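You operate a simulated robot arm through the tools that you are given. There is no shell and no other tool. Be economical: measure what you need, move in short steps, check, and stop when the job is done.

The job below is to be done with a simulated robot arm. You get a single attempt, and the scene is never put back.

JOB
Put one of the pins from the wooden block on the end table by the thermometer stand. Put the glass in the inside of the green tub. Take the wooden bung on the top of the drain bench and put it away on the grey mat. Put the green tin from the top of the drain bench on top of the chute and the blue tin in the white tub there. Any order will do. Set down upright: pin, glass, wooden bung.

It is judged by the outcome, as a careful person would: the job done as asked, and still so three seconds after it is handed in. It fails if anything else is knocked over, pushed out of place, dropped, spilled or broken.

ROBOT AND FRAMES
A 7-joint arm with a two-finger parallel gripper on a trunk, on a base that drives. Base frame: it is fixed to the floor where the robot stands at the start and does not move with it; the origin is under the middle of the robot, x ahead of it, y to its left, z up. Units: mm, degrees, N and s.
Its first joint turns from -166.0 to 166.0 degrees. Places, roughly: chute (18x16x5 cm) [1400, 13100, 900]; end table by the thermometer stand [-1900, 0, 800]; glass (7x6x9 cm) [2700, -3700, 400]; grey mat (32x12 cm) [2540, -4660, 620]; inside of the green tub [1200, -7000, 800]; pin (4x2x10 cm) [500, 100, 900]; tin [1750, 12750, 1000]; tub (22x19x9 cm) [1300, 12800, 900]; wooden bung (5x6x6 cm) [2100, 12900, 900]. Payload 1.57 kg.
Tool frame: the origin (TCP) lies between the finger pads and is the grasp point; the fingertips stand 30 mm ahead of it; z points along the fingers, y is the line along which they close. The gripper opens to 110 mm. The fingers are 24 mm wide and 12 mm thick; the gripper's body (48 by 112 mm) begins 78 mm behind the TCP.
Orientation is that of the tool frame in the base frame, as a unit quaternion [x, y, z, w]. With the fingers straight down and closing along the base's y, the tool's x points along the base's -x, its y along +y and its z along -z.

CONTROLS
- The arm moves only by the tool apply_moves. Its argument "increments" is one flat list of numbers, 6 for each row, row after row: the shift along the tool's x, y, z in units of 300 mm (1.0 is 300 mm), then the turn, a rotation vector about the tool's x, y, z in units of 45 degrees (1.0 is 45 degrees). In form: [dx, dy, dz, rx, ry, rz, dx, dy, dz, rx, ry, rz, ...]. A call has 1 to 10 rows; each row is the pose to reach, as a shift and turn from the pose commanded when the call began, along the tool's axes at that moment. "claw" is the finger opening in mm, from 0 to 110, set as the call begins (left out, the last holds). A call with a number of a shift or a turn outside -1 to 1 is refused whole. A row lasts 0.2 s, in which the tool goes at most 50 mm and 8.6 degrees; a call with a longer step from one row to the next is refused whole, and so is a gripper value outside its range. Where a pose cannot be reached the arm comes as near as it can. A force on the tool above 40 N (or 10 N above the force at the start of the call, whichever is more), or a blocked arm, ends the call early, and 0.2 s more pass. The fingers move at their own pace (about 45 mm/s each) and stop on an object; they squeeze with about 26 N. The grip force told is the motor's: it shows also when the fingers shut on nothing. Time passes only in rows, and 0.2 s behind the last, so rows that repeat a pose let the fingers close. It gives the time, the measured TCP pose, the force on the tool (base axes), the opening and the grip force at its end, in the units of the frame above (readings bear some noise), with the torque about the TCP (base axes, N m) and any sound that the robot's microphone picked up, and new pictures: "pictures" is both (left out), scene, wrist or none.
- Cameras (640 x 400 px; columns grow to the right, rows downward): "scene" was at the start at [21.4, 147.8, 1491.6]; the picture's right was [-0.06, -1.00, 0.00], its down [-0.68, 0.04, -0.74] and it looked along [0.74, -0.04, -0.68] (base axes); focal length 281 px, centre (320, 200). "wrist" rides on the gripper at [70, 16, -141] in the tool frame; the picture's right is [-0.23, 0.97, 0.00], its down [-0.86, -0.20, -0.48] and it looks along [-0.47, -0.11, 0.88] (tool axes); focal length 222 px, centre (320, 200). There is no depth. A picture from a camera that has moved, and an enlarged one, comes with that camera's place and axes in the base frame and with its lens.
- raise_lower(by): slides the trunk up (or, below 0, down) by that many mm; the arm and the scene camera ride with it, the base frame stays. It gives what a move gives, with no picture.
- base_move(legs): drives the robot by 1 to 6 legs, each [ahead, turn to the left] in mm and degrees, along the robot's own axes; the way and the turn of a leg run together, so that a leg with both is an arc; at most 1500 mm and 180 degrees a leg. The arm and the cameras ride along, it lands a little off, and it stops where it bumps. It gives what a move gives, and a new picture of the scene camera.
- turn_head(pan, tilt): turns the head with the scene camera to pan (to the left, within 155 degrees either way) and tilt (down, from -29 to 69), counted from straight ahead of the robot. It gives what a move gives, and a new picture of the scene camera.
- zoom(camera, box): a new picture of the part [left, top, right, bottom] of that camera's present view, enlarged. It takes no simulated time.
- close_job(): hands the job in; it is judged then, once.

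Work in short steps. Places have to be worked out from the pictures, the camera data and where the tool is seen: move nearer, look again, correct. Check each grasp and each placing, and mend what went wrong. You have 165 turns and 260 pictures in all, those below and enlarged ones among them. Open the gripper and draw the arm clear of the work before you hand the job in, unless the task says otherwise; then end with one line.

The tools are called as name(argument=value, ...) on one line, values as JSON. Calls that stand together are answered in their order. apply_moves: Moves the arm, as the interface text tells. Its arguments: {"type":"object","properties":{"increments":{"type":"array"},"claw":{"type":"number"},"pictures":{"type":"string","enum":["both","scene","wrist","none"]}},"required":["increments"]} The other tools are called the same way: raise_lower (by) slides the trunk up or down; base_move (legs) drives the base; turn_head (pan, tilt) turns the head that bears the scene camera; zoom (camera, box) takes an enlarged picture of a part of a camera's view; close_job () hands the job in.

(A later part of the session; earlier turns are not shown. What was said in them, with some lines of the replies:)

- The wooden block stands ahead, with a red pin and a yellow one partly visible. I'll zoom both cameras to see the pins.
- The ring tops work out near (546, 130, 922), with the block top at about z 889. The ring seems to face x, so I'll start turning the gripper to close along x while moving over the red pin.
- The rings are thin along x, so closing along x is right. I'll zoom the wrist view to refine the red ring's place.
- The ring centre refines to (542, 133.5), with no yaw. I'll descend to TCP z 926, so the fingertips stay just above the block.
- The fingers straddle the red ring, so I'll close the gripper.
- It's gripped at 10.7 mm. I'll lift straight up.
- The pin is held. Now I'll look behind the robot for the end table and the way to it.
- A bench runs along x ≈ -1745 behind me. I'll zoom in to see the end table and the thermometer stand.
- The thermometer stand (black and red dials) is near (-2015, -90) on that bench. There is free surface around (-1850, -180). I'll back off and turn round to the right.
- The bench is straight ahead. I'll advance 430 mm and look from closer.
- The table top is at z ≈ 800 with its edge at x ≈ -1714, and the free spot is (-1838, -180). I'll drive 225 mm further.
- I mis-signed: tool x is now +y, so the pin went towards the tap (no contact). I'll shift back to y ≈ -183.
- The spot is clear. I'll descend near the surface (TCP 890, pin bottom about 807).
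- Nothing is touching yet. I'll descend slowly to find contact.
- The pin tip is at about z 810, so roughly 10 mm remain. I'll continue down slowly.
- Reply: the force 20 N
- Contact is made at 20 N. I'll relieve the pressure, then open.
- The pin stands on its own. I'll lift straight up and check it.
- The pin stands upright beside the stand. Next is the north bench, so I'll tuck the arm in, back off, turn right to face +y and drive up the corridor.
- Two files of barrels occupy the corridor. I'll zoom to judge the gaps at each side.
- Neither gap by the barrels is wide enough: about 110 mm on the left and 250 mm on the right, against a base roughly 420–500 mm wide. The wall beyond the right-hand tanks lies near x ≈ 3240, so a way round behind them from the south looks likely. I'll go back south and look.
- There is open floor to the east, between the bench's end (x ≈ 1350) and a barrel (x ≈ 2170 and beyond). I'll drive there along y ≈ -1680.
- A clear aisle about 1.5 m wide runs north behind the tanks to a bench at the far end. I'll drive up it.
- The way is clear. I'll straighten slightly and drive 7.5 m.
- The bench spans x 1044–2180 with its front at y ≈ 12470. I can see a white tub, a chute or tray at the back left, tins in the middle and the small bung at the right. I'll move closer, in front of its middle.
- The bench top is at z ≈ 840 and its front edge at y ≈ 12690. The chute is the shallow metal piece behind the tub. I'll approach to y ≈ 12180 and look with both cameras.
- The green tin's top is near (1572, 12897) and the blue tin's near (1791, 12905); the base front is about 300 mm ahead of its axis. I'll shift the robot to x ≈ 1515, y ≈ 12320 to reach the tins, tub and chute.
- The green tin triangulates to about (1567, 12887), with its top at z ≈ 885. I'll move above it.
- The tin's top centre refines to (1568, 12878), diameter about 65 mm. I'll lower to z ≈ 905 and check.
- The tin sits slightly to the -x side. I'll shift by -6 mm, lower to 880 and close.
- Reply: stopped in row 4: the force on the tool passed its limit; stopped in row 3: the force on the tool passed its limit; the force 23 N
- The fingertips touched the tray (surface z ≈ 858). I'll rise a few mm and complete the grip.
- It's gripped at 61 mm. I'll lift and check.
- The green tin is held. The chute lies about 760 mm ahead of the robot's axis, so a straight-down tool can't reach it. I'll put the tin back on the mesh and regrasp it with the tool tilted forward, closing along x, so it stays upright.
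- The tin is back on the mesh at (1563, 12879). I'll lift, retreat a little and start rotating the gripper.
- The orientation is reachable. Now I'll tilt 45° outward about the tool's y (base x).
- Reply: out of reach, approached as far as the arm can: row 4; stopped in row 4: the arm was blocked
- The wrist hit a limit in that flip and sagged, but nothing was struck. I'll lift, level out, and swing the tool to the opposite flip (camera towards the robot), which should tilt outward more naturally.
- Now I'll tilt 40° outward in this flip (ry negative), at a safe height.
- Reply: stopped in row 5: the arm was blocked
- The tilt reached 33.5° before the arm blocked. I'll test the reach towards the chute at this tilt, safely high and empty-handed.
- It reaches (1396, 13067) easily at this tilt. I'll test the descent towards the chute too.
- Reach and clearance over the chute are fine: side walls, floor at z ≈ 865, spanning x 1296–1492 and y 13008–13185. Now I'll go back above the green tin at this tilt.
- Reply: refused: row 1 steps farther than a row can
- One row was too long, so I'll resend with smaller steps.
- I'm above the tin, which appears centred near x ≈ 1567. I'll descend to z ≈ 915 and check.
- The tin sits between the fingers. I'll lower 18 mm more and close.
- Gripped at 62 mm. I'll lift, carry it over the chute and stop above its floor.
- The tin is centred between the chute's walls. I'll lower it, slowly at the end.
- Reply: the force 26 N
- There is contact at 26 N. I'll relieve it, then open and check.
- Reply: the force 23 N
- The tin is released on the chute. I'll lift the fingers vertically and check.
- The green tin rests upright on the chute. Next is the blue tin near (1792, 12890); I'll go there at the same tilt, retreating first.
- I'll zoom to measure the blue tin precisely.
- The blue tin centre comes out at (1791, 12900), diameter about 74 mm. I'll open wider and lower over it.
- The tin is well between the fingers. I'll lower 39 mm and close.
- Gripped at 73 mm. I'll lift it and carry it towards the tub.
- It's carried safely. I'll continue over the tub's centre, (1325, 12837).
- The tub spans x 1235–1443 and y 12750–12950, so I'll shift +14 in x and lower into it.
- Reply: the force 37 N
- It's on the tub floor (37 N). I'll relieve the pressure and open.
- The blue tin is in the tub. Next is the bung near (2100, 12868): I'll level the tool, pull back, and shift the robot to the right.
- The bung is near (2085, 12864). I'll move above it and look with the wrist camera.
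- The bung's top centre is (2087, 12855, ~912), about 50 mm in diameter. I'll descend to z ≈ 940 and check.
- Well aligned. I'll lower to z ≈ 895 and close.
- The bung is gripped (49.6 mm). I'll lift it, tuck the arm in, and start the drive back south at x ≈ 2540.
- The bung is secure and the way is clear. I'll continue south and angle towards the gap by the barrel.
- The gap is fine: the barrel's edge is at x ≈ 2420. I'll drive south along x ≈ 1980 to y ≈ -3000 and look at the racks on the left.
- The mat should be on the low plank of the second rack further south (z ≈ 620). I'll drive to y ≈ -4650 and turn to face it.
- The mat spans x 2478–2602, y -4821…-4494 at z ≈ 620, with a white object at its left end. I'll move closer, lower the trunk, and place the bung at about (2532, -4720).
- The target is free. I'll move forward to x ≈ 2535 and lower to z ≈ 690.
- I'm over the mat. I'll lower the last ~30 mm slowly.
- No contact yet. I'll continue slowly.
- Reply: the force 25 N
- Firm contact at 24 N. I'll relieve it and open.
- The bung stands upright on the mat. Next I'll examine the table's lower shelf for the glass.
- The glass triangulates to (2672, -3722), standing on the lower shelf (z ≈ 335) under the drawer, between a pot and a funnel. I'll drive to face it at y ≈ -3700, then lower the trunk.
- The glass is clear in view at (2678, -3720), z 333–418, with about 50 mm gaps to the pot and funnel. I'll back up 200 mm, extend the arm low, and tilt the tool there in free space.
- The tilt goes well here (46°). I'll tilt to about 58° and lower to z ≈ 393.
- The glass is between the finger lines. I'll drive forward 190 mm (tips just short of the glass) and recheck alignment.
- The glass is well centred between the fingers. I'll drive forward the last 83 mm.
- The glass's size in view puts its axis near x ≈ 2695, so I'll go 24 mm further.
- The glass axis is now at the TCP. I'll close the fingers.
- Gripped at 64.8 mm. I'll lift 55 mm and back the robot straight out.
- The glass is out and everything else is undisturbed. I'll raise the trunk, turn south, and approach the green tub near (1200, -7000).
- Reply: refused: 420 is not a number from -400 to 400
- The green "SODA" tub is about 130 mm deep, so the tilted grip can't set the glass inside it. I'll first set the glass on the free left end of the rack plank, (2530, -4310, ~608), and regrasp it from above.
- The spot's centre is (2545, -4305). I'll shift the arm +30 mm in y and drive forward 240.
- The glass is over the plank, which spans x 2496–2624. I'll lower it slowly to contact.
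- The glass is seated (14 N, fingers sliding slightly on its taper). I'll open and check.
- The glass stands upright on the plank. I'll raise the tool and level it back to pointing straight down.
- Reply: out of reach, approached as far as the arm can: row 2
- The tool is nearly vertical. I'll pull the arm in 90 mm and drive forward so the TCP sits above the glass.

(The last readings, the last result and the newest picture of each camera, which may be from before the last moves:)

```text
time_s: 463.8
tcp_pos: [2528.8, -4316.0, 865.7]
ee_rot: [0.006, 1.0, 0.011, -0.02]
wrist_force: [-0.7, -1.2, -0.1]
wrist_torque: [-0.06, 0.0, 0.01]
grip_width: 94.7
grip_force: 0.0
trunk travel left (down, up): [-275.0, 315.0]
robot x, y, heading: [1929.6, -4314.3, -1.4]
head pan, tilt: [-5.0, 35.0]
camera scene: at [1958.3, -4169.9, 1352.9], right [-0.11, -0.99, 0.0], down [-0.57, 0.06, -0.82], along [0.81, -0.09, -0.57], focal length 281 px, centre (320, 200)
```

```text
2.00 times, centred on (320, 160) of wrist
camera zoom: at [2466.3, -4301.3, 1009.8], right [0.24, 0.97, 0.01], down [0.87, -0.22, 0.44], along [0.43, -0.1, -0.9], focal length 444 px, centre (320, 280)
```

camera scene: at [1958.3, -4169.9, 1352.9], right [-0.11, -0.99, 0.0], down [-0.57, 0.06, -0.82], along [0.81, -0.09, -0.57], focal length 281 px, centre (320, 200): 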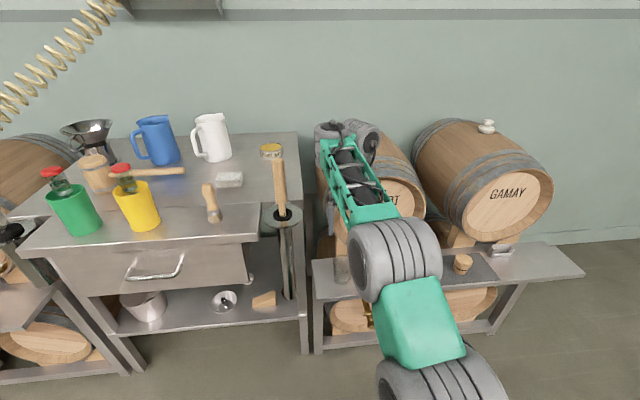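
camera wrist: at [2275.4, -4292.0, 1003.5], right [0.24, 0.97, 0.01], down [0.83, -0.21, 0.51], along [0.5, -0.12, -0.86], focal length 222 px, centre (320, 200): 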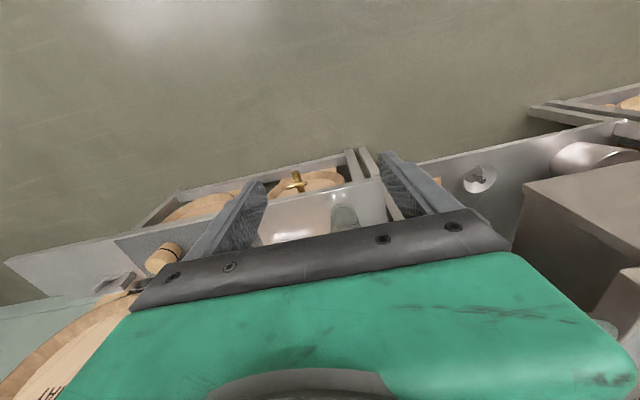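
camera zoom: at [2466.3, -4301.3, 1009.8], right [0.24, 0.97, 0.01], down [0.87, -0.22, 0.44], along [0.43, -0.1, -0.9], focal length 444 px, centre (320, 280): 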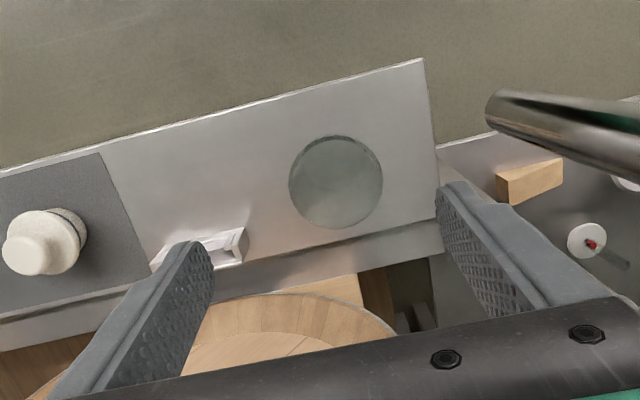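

Glass rim centre is (2545, -4306). I'll correct the slight tilt and offset, and descend to just above the rim.

apply_moves(increments=[-0.053, 0.033, 0.1, 0, -0.05, 0, -0.053, 0.033, 0.2, 0, -0.05, 0, -0.053, 0.033, 0.31, 0, -0.05, 0, -0.053, 0.033, 0.41, 0, -0.05, 0], pictures="none")

zoom(camera="wrist", box=[160, 60, 480, 260])

```text
time_s: 464.8
tcp_pos: [2550.1, -4303.7, 753.5]
ee_rot: [0.007, 1.0, 0.01, -0.003]
wrist_force: [0.2, -0.4, 0.2]
wrist_torque: [0.0, -0.01, 0.0]
grip_width: 95.0
grip_force: 0.0
out of reach, approached as far as the arm can: row 4
trunk travel left (down, up): [-275.0, 315.0]
robot x, y, heading: [1927.4, -4313.5, -1.6]
head pan, tilt: [-5.0, 35.0]
```

```text
2.00 times, centred on (320, 160) of wrist
camera zoom: at [2481.9, -4289.5, 894.9], right [0.24, 0.97, 0.02], down [0.85, -0.22, 0.47], along [0.46, -0.1, -0.88], focal length 444 px, centre (320, 280)
```

zoom: 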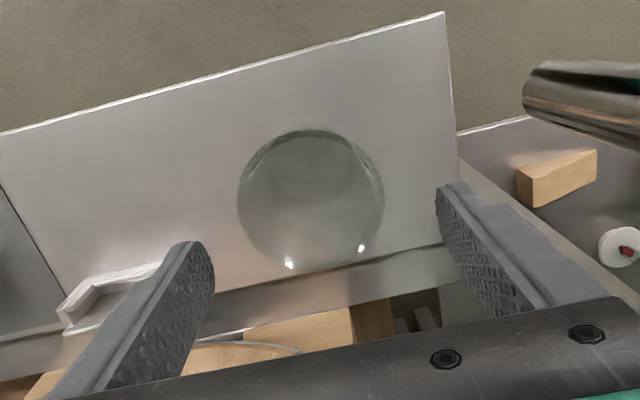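

Aligned within 5 mm. The arm is at its reach limit, so I'll lower with the trunk instead (−80 mm).

raise_lower(by=-80)

apply_moves(increments=[0, 0, 0, 0, 0, 0, 0, 0, 0, 0, 0, 0, 0, 0, 0, 0, 0, 0, 0, 0, 0, 0, 0, 0], claw=45, pictures="wrist")

zoom(camera="scene", box=[280, 180, 440, 300])

```text
time_s: 466.0
tcp_pos: [2549.5, -4302.8, 672.8]
ee_rot: [0.007, 1.0, 0.01, -0.003]
wrist_force: [0.3, 0.4, 0.1]
wrist_torque: [0.03, -0.02, -0.02]
grip_width: 94.9
grip_force: 0.0
trunk travel left (down, up): [-195.0, 395.0]
robot x, y, heading: [1929.7, -4314.5, -1.3]
head pan, tilt: [-5.0, 35.0]
```

```text
time_s: 467.0
tcp_pos: [2549.0, -4303.7, 671.7]
ee_rot: [0.008, 1.0, 0.009, -0.003]
wrist_force: [0.4, -0.2, 0.0]
wrist_torque: [-0.01, -0.04, -0.04]
grip_width: 65.2
grip_force: 26.0
trunk travel left (down, up): [-195.0, 395.0]
robot x, y, heading: [1930.5, -4313.3, -1.4]
head pan, tilt: [-5.0, 35.0]
camera wrist: at [2482.1, -4289.5, 814.6], right [0.24, 0.97, 0.02], down [0.86, -0.22, 0.47], along [0.46, -0.1, -0.88], focal length 222 px, centre (320, 200)
```

wrist: 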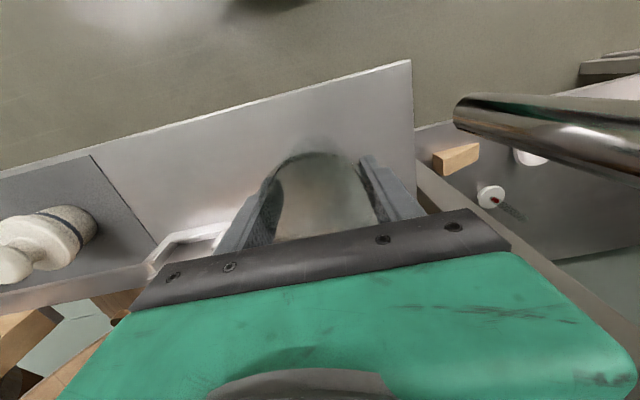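

```text
3.33 times, centred on (360, 240) of scene
camera zoom: at [1958.5, -4169.9, 1272.9], right [-0.11, -0.99, 0.0], down [-0.57, 0.06, -0.82], along [0.81, -0.09, -0.57], focal length 937 px, centre (187, 67)
```

zoom: 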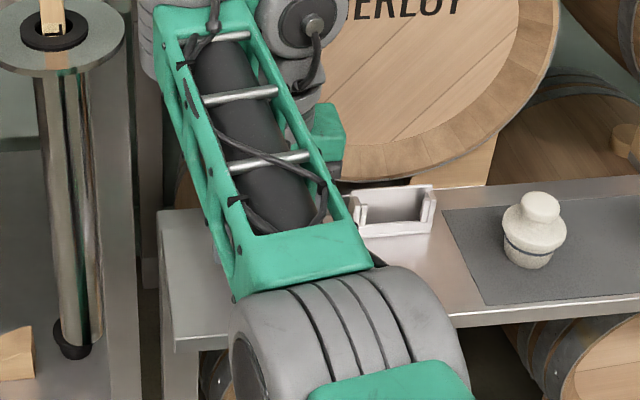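

Gripped again at 65 mm, now from above. I'll lift with the trunk and back out.

raise_lower(by=150)

base_move(legs=[[-450, 0]])

zoom(camera="wrist", box=[160, 60, 480, 260])

```text
time_s: 468.7
tcp_pos: [2549.3, -4304.6, 822.2]
ee_rot: [0.008, 1.0, 0.01, -0.005]
wrist_force: [0.3, -0.1, -0.8]
wrist_torque: [-0.02, 0.01, -0.02]
grip_width: 65.0
grip_force: 25.7
trunk travel left (down, up): [-345.0, 245.0]
robot x, y, heading: [1928.2, -4308.8, -1.6]
head pan, tilt: [-5.0, 35.0]
```

```text
time_s: 471.5
tcp_pos: [2100.2, -4292.8, 822.7]
ee_rot: [0.007, 1.0, 0.01, -0.003]
wrist_force: [-0.1, -0.9, -1.3]
wrist_torque: [0.01, -0.01, -0.01]
grip_width: 65.3
grip_force: 26.3
trunk travel left (down, up): [-345.0, 245.0]
robot x, y, heading: [1481.1, -4306.0, -1.4]
head pan, tilt: [-5.0, 35.0]
camera scene: at [1508.4, -4158.6, 1422.9], right [-0.11, -0.99, 0.0], down [-0.57, 0.06, -0.82], along [0.81, -0.09, -0.57], focal length 281 px, centre (320, 200)
```

scene: 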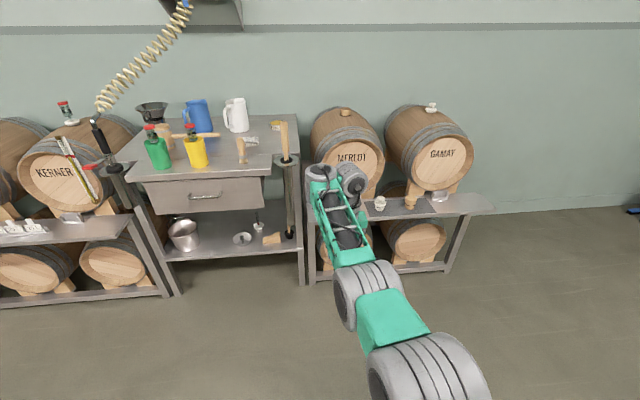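

```text
2.00 times, centred on (320, 160) of wrist
camera zoom: at [2032.0, -4277.9, 964.4], right [0.24, 0.97, 0.02], down [0.86, -0.22, 0.47], along [0.46, -0.1, -0.88], focal length 444 px, centre (320, 280)
```

zoom: 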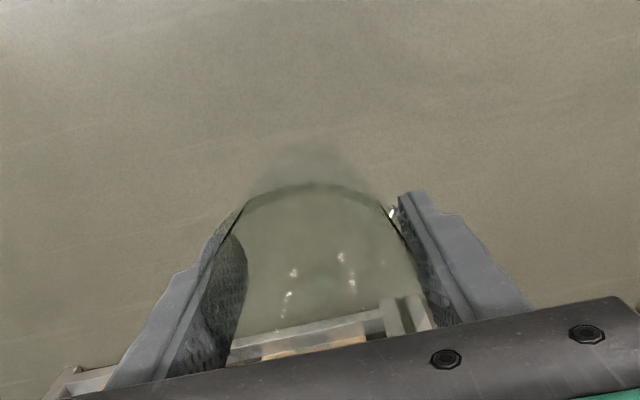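

The glass is secure. I'll raise the trunk and drive south towards the green tub.

raise_lower(by=230)

base_move(legs=[[0, -98.8], [1250, 0], [0, 10.2]])

turn_head(pan=0, tilt=35)

```text
time_s: 473.9
tcp_pos: [2100.0, -4291.9, 1051.8]
ee_rot: [0.007, 1.0, 0.01, -0.004]
wrist_force: [0.2, 0.4, -1.3]
wrist_torque: [-0.03, 0.0, -0.04]
grip_width: 65.0
grip_force: 25.8
trunk travel left (down, up): [-575.0, 15.0]
robot x, y, heading: [1480.0, -4305.6, -1.3]
head pan, tilt: [-5.0, 35.0]
```

```text
time_s: 485.1
tcp_pos: [1283.9, -6159.7, 1053.5]
ee_rot: [0.702, 0.712, 0.01, 0.004]
wrist_force: [0.5, -0.1, -1.9]
wrist_torque: [-0.02, -0.01, 0.0]
grip_width: 64.7
grip_force: 25.8
trunk travel left (down, up): [-575.0, 15.0]
robot x, y, heading: [1256.9, -5538.9, -89.8]
head pan, tilt: [-5.0, 35.0]
camera scene: at [1401.8, -5569.4, 1652.8], right [-1.0, 0.08, 0.0], down [0.05, 0.57, -0.82], along [-0.07, -0.82, -0.57], focal length 281 px, centre (320, 200)
```

scene: 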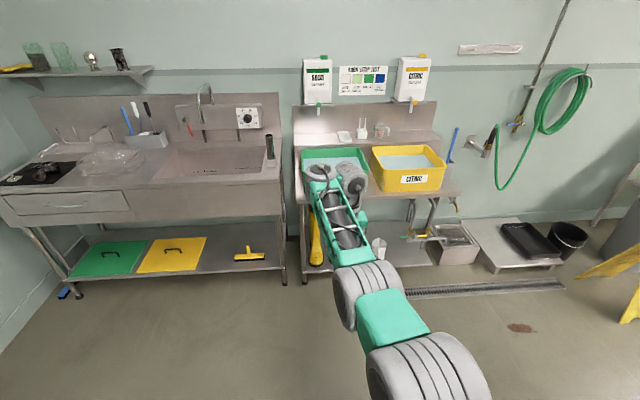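

```text
time_s: 485.8
tcp_pos: [1282.9, -6160.6, 1053.5]
ee_rot: [0.701, 0.713, 0.01, 0.004]
wrist_force: [-0.3, -0.5, -1.1]
wrist_torque: [0.0, 0.0, -0.01]
grip_width: 64.8
grip_force: 25.8
trunk travel left (down, up): [-575.0, 15.0]
robot x, y, heading: [1254.1, -5538.4, -89.9]
head pan, tilt: [0.0, 35.0]
camera scene: at [1408.9, -5569.8, 1652.9], right [-1.0, 0.0, 0.0], down [0.0, 0.57, -0.82], along [0.0, -0.82, -0.57], focal length 281 px, centre (320, 200)
```

scene: 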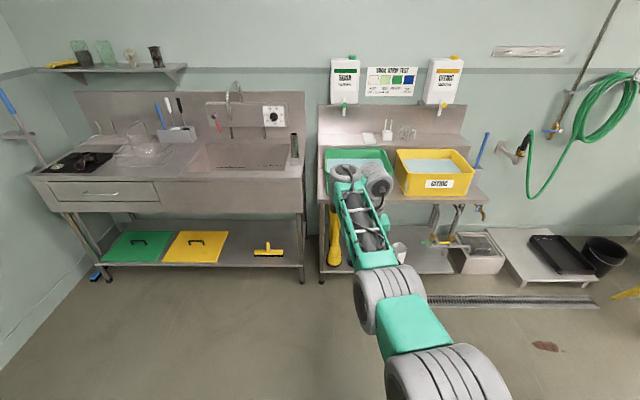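

I'll zoom to see inside the green tub, then move closer.

zoom(camera="scene", box=[300, 110, 480, 230])

base_move(legs=[[420, 0]])

turn_head(pan=0, tilt=48)

zoom(camera="wrist", box=[0, 0, 640, 400])

```text
3.33 times, centred on (390, 170) of scene
camera zoom: at [1408.9, -5569.8, 1652.9], right [-1.0, 0.0, 0.0], down [0.0, 0.57, -0.82], along [0.0, -0.82, -0.57], focal length 937 px, centre (87, 300)
```

zoom: 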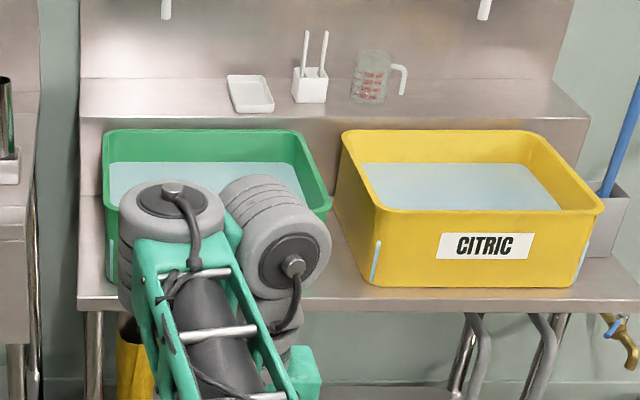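

```text
time_s: 488.3
tcp_pos: [1286.4, -6577.5, 1051.2]
ee_rot: [0.701, 0.713, 0.009, 0.003]
wrist_force: [0.5, 0.2, -1.1]
wrist_torque: [-0.02, -0.02, 0.03]
grip_width: 64.9
grip_force: 26.2
trunk travel left (down, up): [-575.0, 15.0]
robot x, y, heading: [1261.1, -5956.9, -90.0]
head pan, tilt: [0.0, 35.0]
camera scene: at [1410.6, -5987.3, 1652.9], right [-1.0, 0.0, 0.0], down [0.0, 0.57, -0.82], along [0.0, -0.82, -0.57], focal length 281 px, centre (320, 200)
```

scene: 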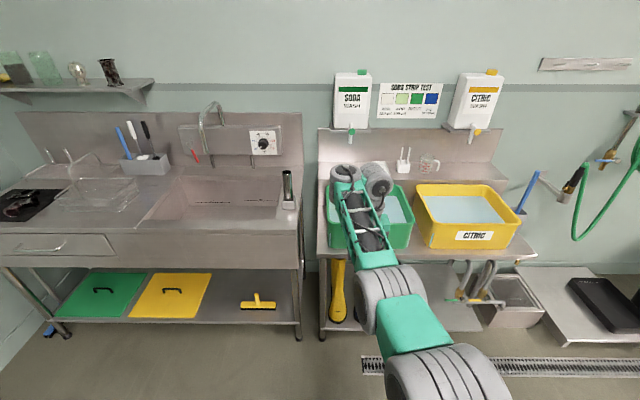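

```text
time_s: 489.1
tcp_pos: [1285.9, -6577.2, 1052.9]
ee_rot: [0.701, 0.713, 0.009, 0.004]
wrist_force: [-0.3, 0.6, -2.1]
wrist_torque: [0.01, 0.02, 0.02]
grip_width: 65.3
grip_force: 26.0
trunk travel left (down, up): [-575.0, 15.0]
robot x, y, heading: [1256.8, -5957.1, -89.7]
head pan, tilt: [0.0, 48.0]
camera scene: at [1410.6, -5977.6, 1633.9], right [-1.0, 0.0, 0.0], down [0.0, 0.74, -0.67], along [0.0, -0.67, -0.74], focal length 281 px, centre (320, 200)
```

scene: 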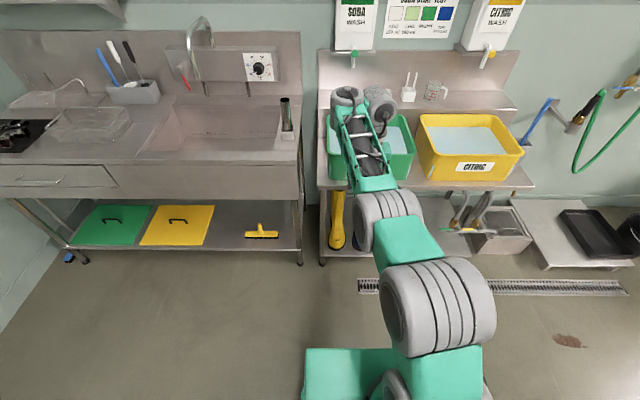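

```text
1.00 times, centred on (320, 200) of wrist
camera zoom: at [1299.8, -6508.5, 1194.4], right [0.98, -0.21, 0.02], down [-0.2, -0.86, 0.47], along [-0.08, -0.46, -0.88], focal length 222 px, centre (320, 200)
```

zoom: 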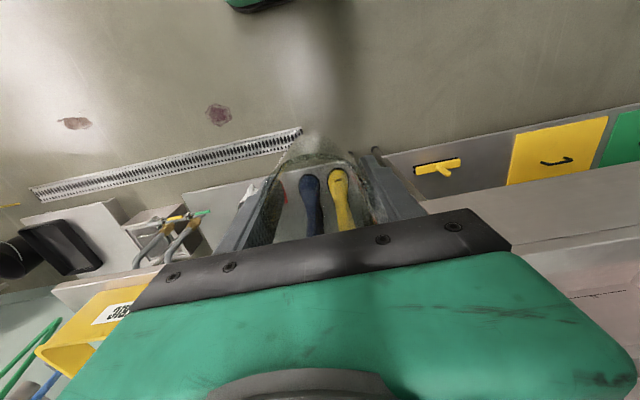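

The green tub (holding wash water) has its rim at z ≈ 930 and spans x 1015–1382, y -7150…-6865. I'll shift the arm 45 mm in -x, then drive forward so the glass is over it.

apply_moves(increments=[0, -0.075, 0, 0, 0, 0, 0, -0.15, 0, 0, 0, 0], pictures="none")

base_move(legs=[[415, 0]])

turn_head(pan=-10, tilt=45)

zoom(camera="wrist", box=[0, 0, 640, 400])

```text
time_s: 489.7
tcp_pos: [1240.9, -6578.9, 1050.9]
ee_rot: [0.701, 0.713, 0.01, 0.005]
wrist_force: [0.6, -0.1, -0.6]
wrist_torque: [-0.04, -0.03, 0.0]
grip_width: 64.9
grip_force: 26.4
trunk travel left (down, up): [-575.0, 15.0]
robot x, y, heading: [1256.1, -5957.0, -89.7]
head pan, tilt: [0.0, 48.0]
```

```text
time_s: 492.2
tcp_pos: [1240.7, -6993.2, 1050.1]
ee_rot: [0.703, 0.712, 0.01, 0.004]
wrist_force: [-0.2, 0.0, -1.4]
wrist_torque: [0.05, -0.01, 0.02]
grip_width: 65.0
grip_force: 26.3
trunk travel left (down, up): [-575.0, 15.0]
robot x, y, heading: [1255.9, -6373.8, -90.0]
head pan, tilt: [0.0, 48.0]
camera scene: at [1411.9, -6393.1, 1633.9], right [-1.0, 0.0, 0.0], down [0.0, 0.74, -0.67], along [0.0, -0.67, -0.74], focal length 281 px, centre (320, 200)
```

scene: 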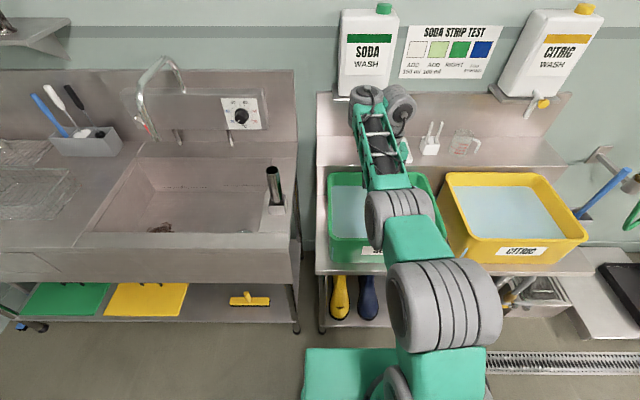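

```text
time_s: 493.0
tcp_pos: [1240.5, -6992.7, 1051.8]
ee_rot: [0.702, 0.712, 0.01, 0.004]
wrist_force: [-0.3, -0.6, -0.7]
wrist_torque: [-0.02, -0.01, 0.0]
grip_width: 65.2
grip_force: 26.1
trunk travel left (down, up): [-575.0, 15.0]
robot x, y, heading: [1259.2, -6370.6, -89.7]
head pan, tilt: [-10.0, 45.0]
camera scene: at [1397.8, -6393.9, 1638.1], right [-0.99, 0.17, 0.0], down [0.12, 0.7, -0.71], along [-0.12, -0.7, -0.71], focal length 281 px, centre (320, 200)
```

scene: 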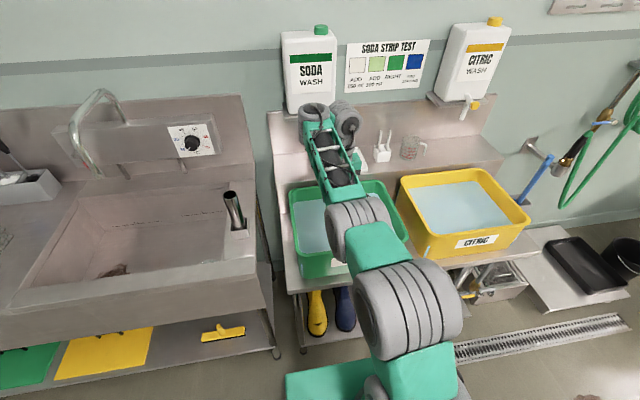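

```text
1.00 times, centred on (320, 200) of wrist
camera zoom: at [1254.8, -6924.1, 1193.5], right [0.98, -0.21, 0.02], down [-0.2, -0.86, 0.47], along [-0.09, -0.46, -0.88], focal length 222 px, centre (320, 200)
```

zoom: 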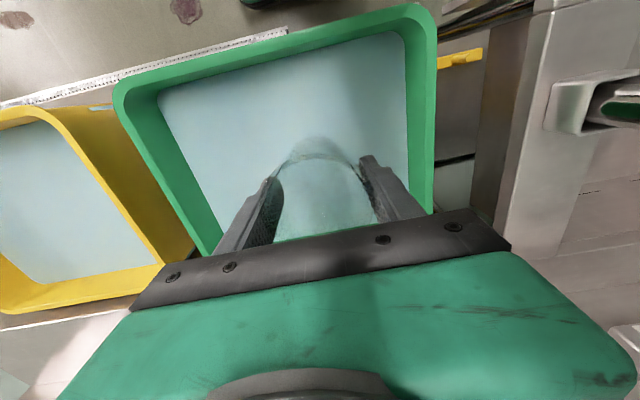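

The glass is positioned over the middle of the tub. I'll lower with the trunk, first 160 mm.

raise_lower(by=-155)

zoom(camera="wrist", box=[0, 0, 640, 400])

zoom(camera="scene", box=[260, 80, 420, 240])

```text
time_s: 494.8
tcp_pos: [1240.0, -6993.8, 895.4]
ee_rot: [0.702, 0.712, 0.009, 0.005]
wrist_force: [0.0, -0.8, -1.1]
wrist_torque: [-0.02, 0.0, 0.03]
grip_width: 65.0
grip_force: 25.6
trunk travel left (down, up): [-420.0, 170.0]
robot x, y, heading: [1257.5, -6373.9, -90.0]
head pan, tilt: [-10.0, 45.0]
```

```text
1.00 times, centred on (320, 200) of wrist
camera zoom: at [1254.8, -6924.0, 1038.7], right [0.98, -0.21, 0.02], down [-0.2, -0.86, 0.47], along [-0.09, -0.46, -0.88], focal length 222 px, centre (320, 200)
```

zoom: 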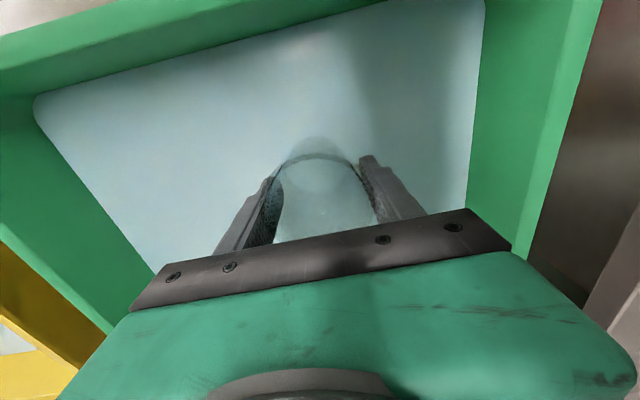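

```text
2.50 times, centred on (340, 160) of scene
camera zoom: at [1397.8, -6393.8, 1483.1], right [-0.99, 0.17, 0.0], down [0.12, 0.7, -0.71], along [-0.12, -0.7, -0.71], focal length 703 px, centre (270, 300)
```

zoom: 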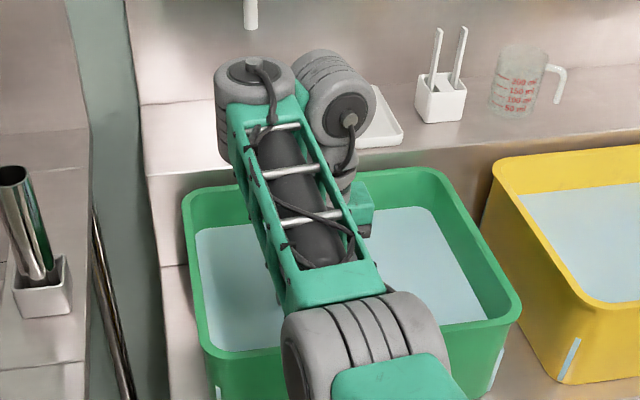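

Clear all round. I'll lower further in small trunk steps, watching the force.

raise_lower(by=-14)

raise_lower(by=-6)

```text
time_s: 495.4
tcp_pos: [1242.1, -6993.6, 881.9]
ee_rot: [0.702, 0.712, 0.009, 0.004]
wrist_force: [-0.3, -0.6, -1.8]
wrist_torque: [-0.03, -0.02, 0.01]
grip_width: 65.0
grip_force: 25.9
trunk travel left (down, up): [-406.0, 184.0]
robot x, y, heading: [1256.8, -6374.7, -89.8]
head pan, tilt: [-10.0, 45.0]
```

```text
time_s: 495.9
tcp_pos: [1242.0, -6992.1, 877.0]
ee_rot: [0.702, 0.712, 0.01, 0.005]
wrist_force: [0.1, 0.6, -0.5]
wrist_torque: [-0.01, -0.04, -0.01]
grip_width: 65.1
grip_force: 25.7
trunk travel left (down, up): [-400.0, 190.0]
robot x, y, heading: [1258.9, -6373.6, -89.9]
head pan, tilt: [-10.0, 45.0]
```

raise_lower(by=-5)

raise_lower(by=-4)

raise_lower(by=-4)

```text
time_s: 496.5
tcp_pos: [1241.4, -6994.0, 871.4]
ee_rot: [0.702, 0.713, 0.009, 0.004]
wrist_force: [-0.2, -0.3, -1.4]
wrist_torque: [0.0, 0.0, 0.02]
grip_width: 65.3
grip_force: 25.7
trunk travel left (down, up): [-395.0, 195.0]
robot x, y, heading: [1256.3, -6369.5, -89.8]
head pan, tilt: [-10.0, 45.0]
```

```text
time_s: 497.0
tcp_pos: [1240.8, -6993.4, 867.6]
ee_rot: [0.703, 0.712, 0.009, 0.005]
wrist_force: [-0.9, -0.3, -0.7]
wrist_torque: [0.02, 0.02, -0.01]
grip_width: 65.1
grip_force: 25.7
trunk travel left (down, up): [-391.0, 199.0]
robot x, y, heading: [1257.0, -6371.0, -89.9]
head pan, tilt: [-10.0, 45.0]
```

```text
time_s: 497.5
tcp_pos: [1241.2, -6993.0, 864.4]
ee_rot: [0.702, 0.712, 0.009, 0.004]
wrist_force: [-0.3, -0.3, -1.7]
wrist_torque: [-0.01, 0.01, -0.02]
grip_width: 65.1
grip_force: 26.1
trunk travel left (down, up): [-387.0, 203.0]
robot x, y, heading: [1257.1, -6371.7, -90.0]
head pan, tilt: [-10.0, 45.0]
```

No contact yet (glass bottom ~800). I'll check the view and continue.

zoom(camera="wrist", box=[160, 80, 480, 280])

raise_lower(by=-5)

raise_lower(by=-5)

raise_lower(by=-4)

```text
2.00 times, centred on (320, 180) of wrist
camera zoom: at [1254.8, -6924.0, 1005.6], right [0.98, -0.21, 0.02], down [-0.2, -0.86, 0.47], along [-0.09, -0.46, -0.88], focal length 444 px, centre (320, 240)
```

zoom: 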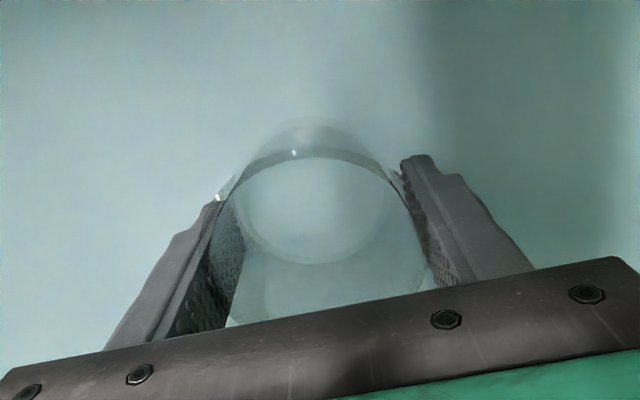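

```text
time_s: 498.1
tcp_pos: [1241.1, -6994.3, 858.4]
ee_rot: [0.702, 0.712, 0.009, 0.004]
wrist_force: [0.5, 0.5, -0.8]
wrist_torque: [0.0, 0.02, 0.03]
grip_width: 65.0
grip_force: 25.7
trunk travel left (down, up): [-382.0, 208.0]
robot x, y, heading: [1259.4, -6373.3, -89.8]
head pan, tilt: [-10.0, 45.0]
```

```text
time_s: 498.6
tcp_pos: [1241.0, -6992.5, 853.0]
ee_rot: [0.702, 0.712, 0.009, 0.004]
wrist_force: [0.1, 0.1, -1.7]
wrist_torque: [-0.05, 0.03, 0.01]
grip_width: 64.8
grip_force: 25.8
trunk travel left (down, up): [-377.0, 213.0]
robot x, y, heading: [1259.7, -6370.2, -89.8]
head pan, tilt: [-10.0, 45.0]
```

```text
time_s: 499.1
tcp_pos: [1241.0, -6994.5, 848.8]
ee_rot: [0.702, 0.712, 0.009, 0.004]
wrist_force: [1.0, 0.3, -1.4]
wrist_torque: [-0.01, 0.01, 0.01]
grip_width: 65.5
grip_force: 26.2
trunk travel left (down, up): [-373.0, 217.0]
robot x, y, heading: [1258.2, -6372.7, -89.9]
head pan, tilt: [-10.0, 45.0]
```

raise_lower(by=-5)

raise_lower(by=-5)

raise_lower(by=-5)

zoom(camera="scene", box=[260, 80, 420, 240])

```text
time_s: 499.7
tcp_pos: [1240.9, -6992.8, 844.2]
ee_rot: [0.703, 0.712, 0.009, 0.004]
wrist_force: [0.1, 0.4, -1.2]
wrist_torque: [-0.01, 0.02, 0.01]
grip_width: 65.2
grip_force: 26.2
trunk travel left (down, up): [-368.0, 222.0]
robot x, y, heading: [1257.5, -6372.0, -89.9]
head pan, tilt: [-10.0, 45.0]
```

```text
time_s: 500.2
tcp_pos: [1241.1, -6992.7, 838.2]
ee_rot: [0.702, 0.712, 0.009, 0.004]
wrist_force: [0.0, 0.9, -1.5]
wrist_torque: [0.01, -0.03, 0.0]
grip_width: 65.1
grip_force: 25.9
trunk travel left (down, up): [-363.0, 227.0]
robot x, y, heading: [1258.3, -6372.2, -90.2]
head pan, tilt: [-10.0, 45.0]
```

```text
time_s: 500.8
tcp_pos: [1241.0, -6992.6, 834.5]
ee_rot: [0.702, 0.712, 0.01, 0.004]
wrist_force: [0.0, 0.8, -0.9]
wrist_torque: [0.03, 0.0, -0.02]
grip_width: 65.2
grip_force: 25.8
trunk travel left (down, up): [-358.0, 232.0]
robot x, y, heading: [1260.1, -6376.1, -90.0]
head pan, tilt: [-10.0, 45.0]
```

```text
2.50 times, centred on (340, 160) of scene
camera zoom: at [1397.8, -6393.8, 1421.1], right [-0.99, 0.17, 0.0], down [0.12, 0.7, -0.71], along [-0.12, -0.7, -0.71], focal length 703 px, centre (270, 300)
```

zoom: 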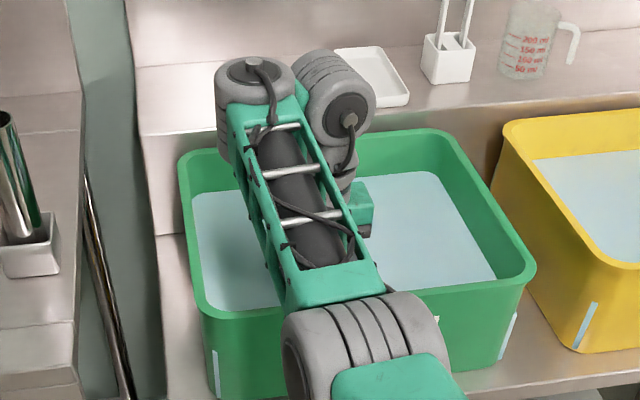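

The tub is probably lower than I estimated (bench ≈ 750). I'll continue in small steps.

raise_lower(by=-5)

raise_lower(by=-4)

raise_lower(by=-4)

raise_lower(by=-4)

```text
time_s: 501.3
tcp_pos: [1241.0, -6991.7, 828.7]
ee_rot: [0.702, 0.712, 0.01, 0.003]
wrist_force: [-0.2, 0.5, -1.1]
wrist_torque: [-0.01, -0.02, 0.02]
grip_width: 64.8
grip_force: 26.1
trunk travel left (down, up): [-353.0, 237.0]
robot x, y, heading: [1255.9, -6373.7, -89.9]
head pan, tilt: [-10.0, 45.0]
```

```text
time_s: 501.8
tcp_pos: [1240.9, -6994.2, 824.5]
ee_rot: [0.702, 0.713, 0.009, 0.005]
wrist_force: [0.1, 0.1, -1.3]
wrist_torque: [-0.01, 0.01, 0.03]
grip_width: 65.0
grip_force: 26.0
trunk travel left (down, up): [-349.0, 241.0]
robot x, y, heading: [1260.4, -6375.6, -90.0]
head pan, tilt: [-10.0, 45.0]
```

```text
time_s: 502.4
tcp_pos: [1239.7, -6993.5, 821.7]
ee_rot: [0.702, 0.712, 0.009, 0.004]
wrist_force: [-1.4, 0.8, -1.1]
wrist_torque: [-0.01, 0.06, -0.02]
grip_width: 65.0
grip_force: 26.1
trunk travel left (down, up): [-345.0, 245.0]
robot x, y, heading: [1255.3, -6374.5, -90.0]
head pan, tilt: [-10.0, 45.0]
```

```text
time_s: 502.9
tcp_pos: [1241.0, -6992.6, 820.8]
ee_rot: [0.702, 0.712, 0.008, 0.006]
wrist_force: [-2.4, -3.1, 16.7]
wrist_torque: [0.27, -0.13, 0.04]
grip_width: 64.9
grip_force: 25.9
trunk travel left (down, up): [-341.0, 249.0]
robot x, y, heading: [1260.6, -6371.2, -90.3]
head pan, tilt: [-10.0, 45.0]
```

Contact at 17 N. I'll raise the trunk 2 mm to relieve it, then open and check.

raise_lower(by=2)

apply_moves(increments=[0, 0, 0, 0, 0, 0, 0, 0, 0, 0, 0, 0, 0, 0, 0, 0, 0, 0], claw=95, pictures="wrist")

```text
time_s: 503.4
tcp_pos: [1239.5, -6991.9, 820.1]
ee_rot: [0.703, 0.711, 0.009, 0.004]
wrist_force: [-1.5, -4.0, 12.8]
wrist_torque: [-0.16, -0.12, -0.08]
grip_width: 64.9
grip_force: 26.0
trunk travel left (down, up): [-343.0, 247.0]
robot x, y, heading: [1259.3, -6372.5, -89.8]
head pan, tilt: [-10.0, 45.0]
```

```text
time_s: 504.2
tcp_pos: [1241.9, -6993.6, 820.0]
ee_rot: [0.702, 0.712, 0.01, 0.004]
wrist_force: [0.1, -0.1, 0.1]
wrist_torque: [0.02, -0.01, -0.03]
grip_width: 95.2
grip_force: 0.0
trunk travel left (down, up): [-343.0, 247.0]
robot x, y, heading: [1257.0, -6372.9, -89.8]
head pan, tilt: [-10.0, 45.0]
camera wrist: at [1254.9, -6924.0, 961.4], right [0.98, -0.21, 0.02], down [-0.2, -0.86, 0.47], along [-0.09, -0.46, -0.88], focal length 222 px, centre (320, 200)
```

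wrist: 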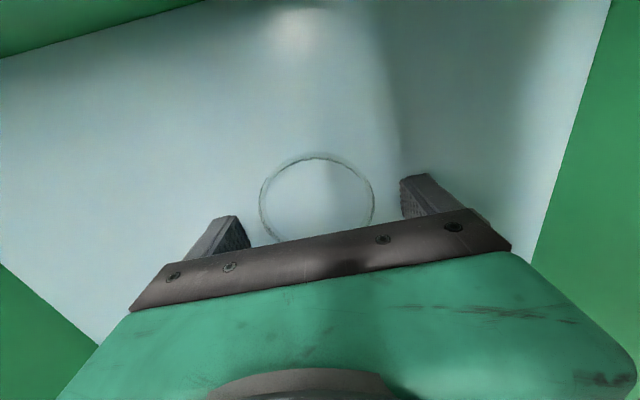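

The glass is standing, its rim visible at the liquid surface. I'll raise the trunk straight up and verify.

raise_lower(by=230)

zoom(camera="wrist", box=[160, 20, 480, 220])

base_move(legs=[[-500, 0]])

turn_head(pan=0, tilt=40)

zoom(camera="scene", box=[300, 100, 500, 240])

```text
time_s: 506.6
tcp_pos: [1240.8, -6992.5, 1050.1]
ee_rot: [0.702, 0.712, 0.009, 0.004]
wrist_force: [1.1, -0.3, -0.1]
wrist_torque: [-0.02, -0.04, 0.0]
grip_width: 95.2
grip_force: 0.0
trunk travel left (down, up): [-573.0, 17.0]
robot x, y, heading: [1262.2, -6370.8, -89.6]
head pan, tilt: [-10.0, 45.0]
```

```text
2.00 times, centred on (320, 120) of wrist
camera zoom: at [1254.8, -6924.1, 1191.5], right [0.98, -0.21, 0.02], down [-0.2, -0.86, 0.47], along [-0.09, -0.46, -0.88], focal length 444 px, centre (320, 360)
```

zoom: 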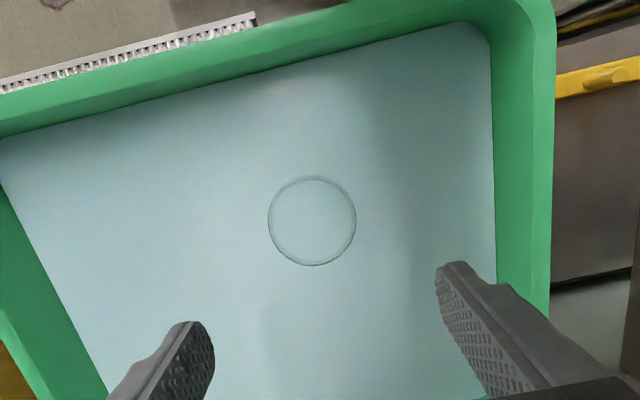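

```text
time_s: 509.6
tcp_pos: [1240.5, -6487.5, 1050.1]
ee_rot: [0.702, 0.712, 0.009, 0.004]
wrist_force: [-0.4, -0.5, -0.2]
wrist_torque: [-0.04, 0.0, -0.03]
grip_width: 95.1
grip_force: 0.2
trunk travel left (down, up): [-573.0, 17.0]
robot x, y, heading: [1258.5, -5871.3, -89.8]
head pan, tilt: [-10.0, 45.0]
camera scene: at [1396.7, -5888.8, 1636.1], right [-0.99, 0.17, 0.0], down [0.12, 0.7, -0.71], along [-0.12, -0.7, -0.71], focal length 281 px, centre (320, 200)
```

scene: 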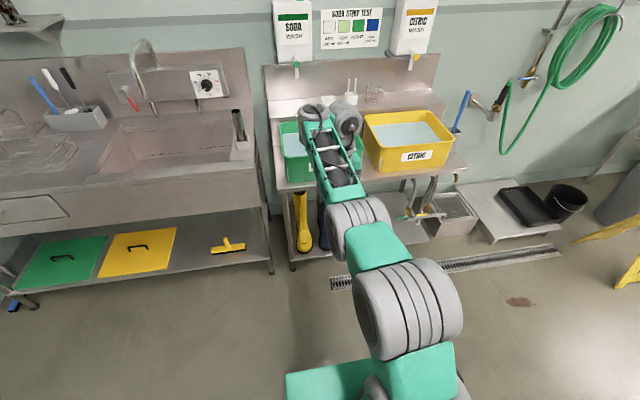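

```text
time_s: 510.3
tcp_pos: [1240.4, -6488.3, 1050.7]
ee_rot: [0.703, 0.712, 0.01, 0.003]
wrist_force: [0.0, 0.0, 0.6]
wrist_torque: [-0.01, 0.0, -0.01]
grip_width: 95.0
grip_force: 0.1
trunk travel left (down, up): [-573.0, 17.0]
robot x, y, heading: [1259.3, -5866.7, -89.7]
head pan, tilt: [0.0, 40.0]
camera scene: at [1410.8, -5894.1, 1643.3], right [-1.0, 0.0, 0.0], down [0.0, 0.64, -0.77], along [0.0, -0.77, -0.64], focal length 281 px, centre (320, 200)
```

scene: 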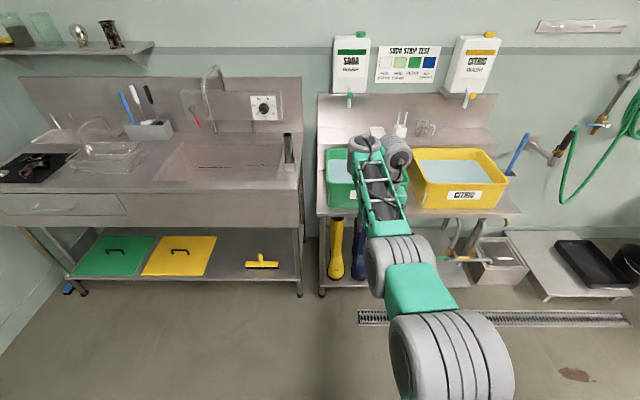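

```text
2.86 times, centred on (400, 170) of scene
camera zoom: at [1410.8, -5894.1, 1643.3], right [-1.0, 0.0, 0.0], down [0.0, 0.64, -0.77], along [0.0, -0.77, -0.64], focal length 803 px, centre (91, 286)
```

zoom: 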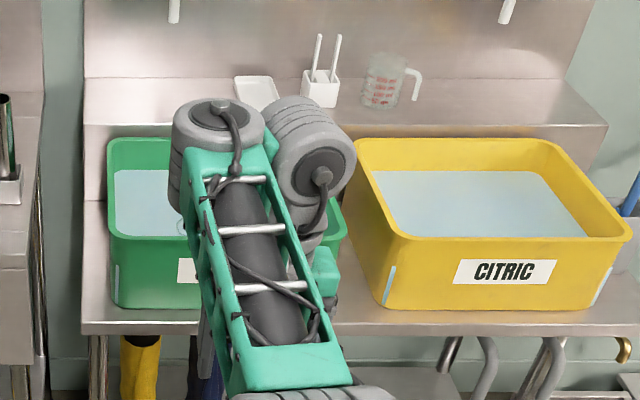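

The glass stands upright in the green tub, with its rim a clean circle seen from above. All five items are placed, the gripper is open and the arm is clear, so I'm handing in.

close_job()

```text
The job is handed in.
```

The job is handed in: the pin is upright on the end table, the bung upright on the grey mat, the green tin on the chute, the blue tin in the white tub, and the glass upright in the green tub, which holds wash liquid up to about the glass's rim.
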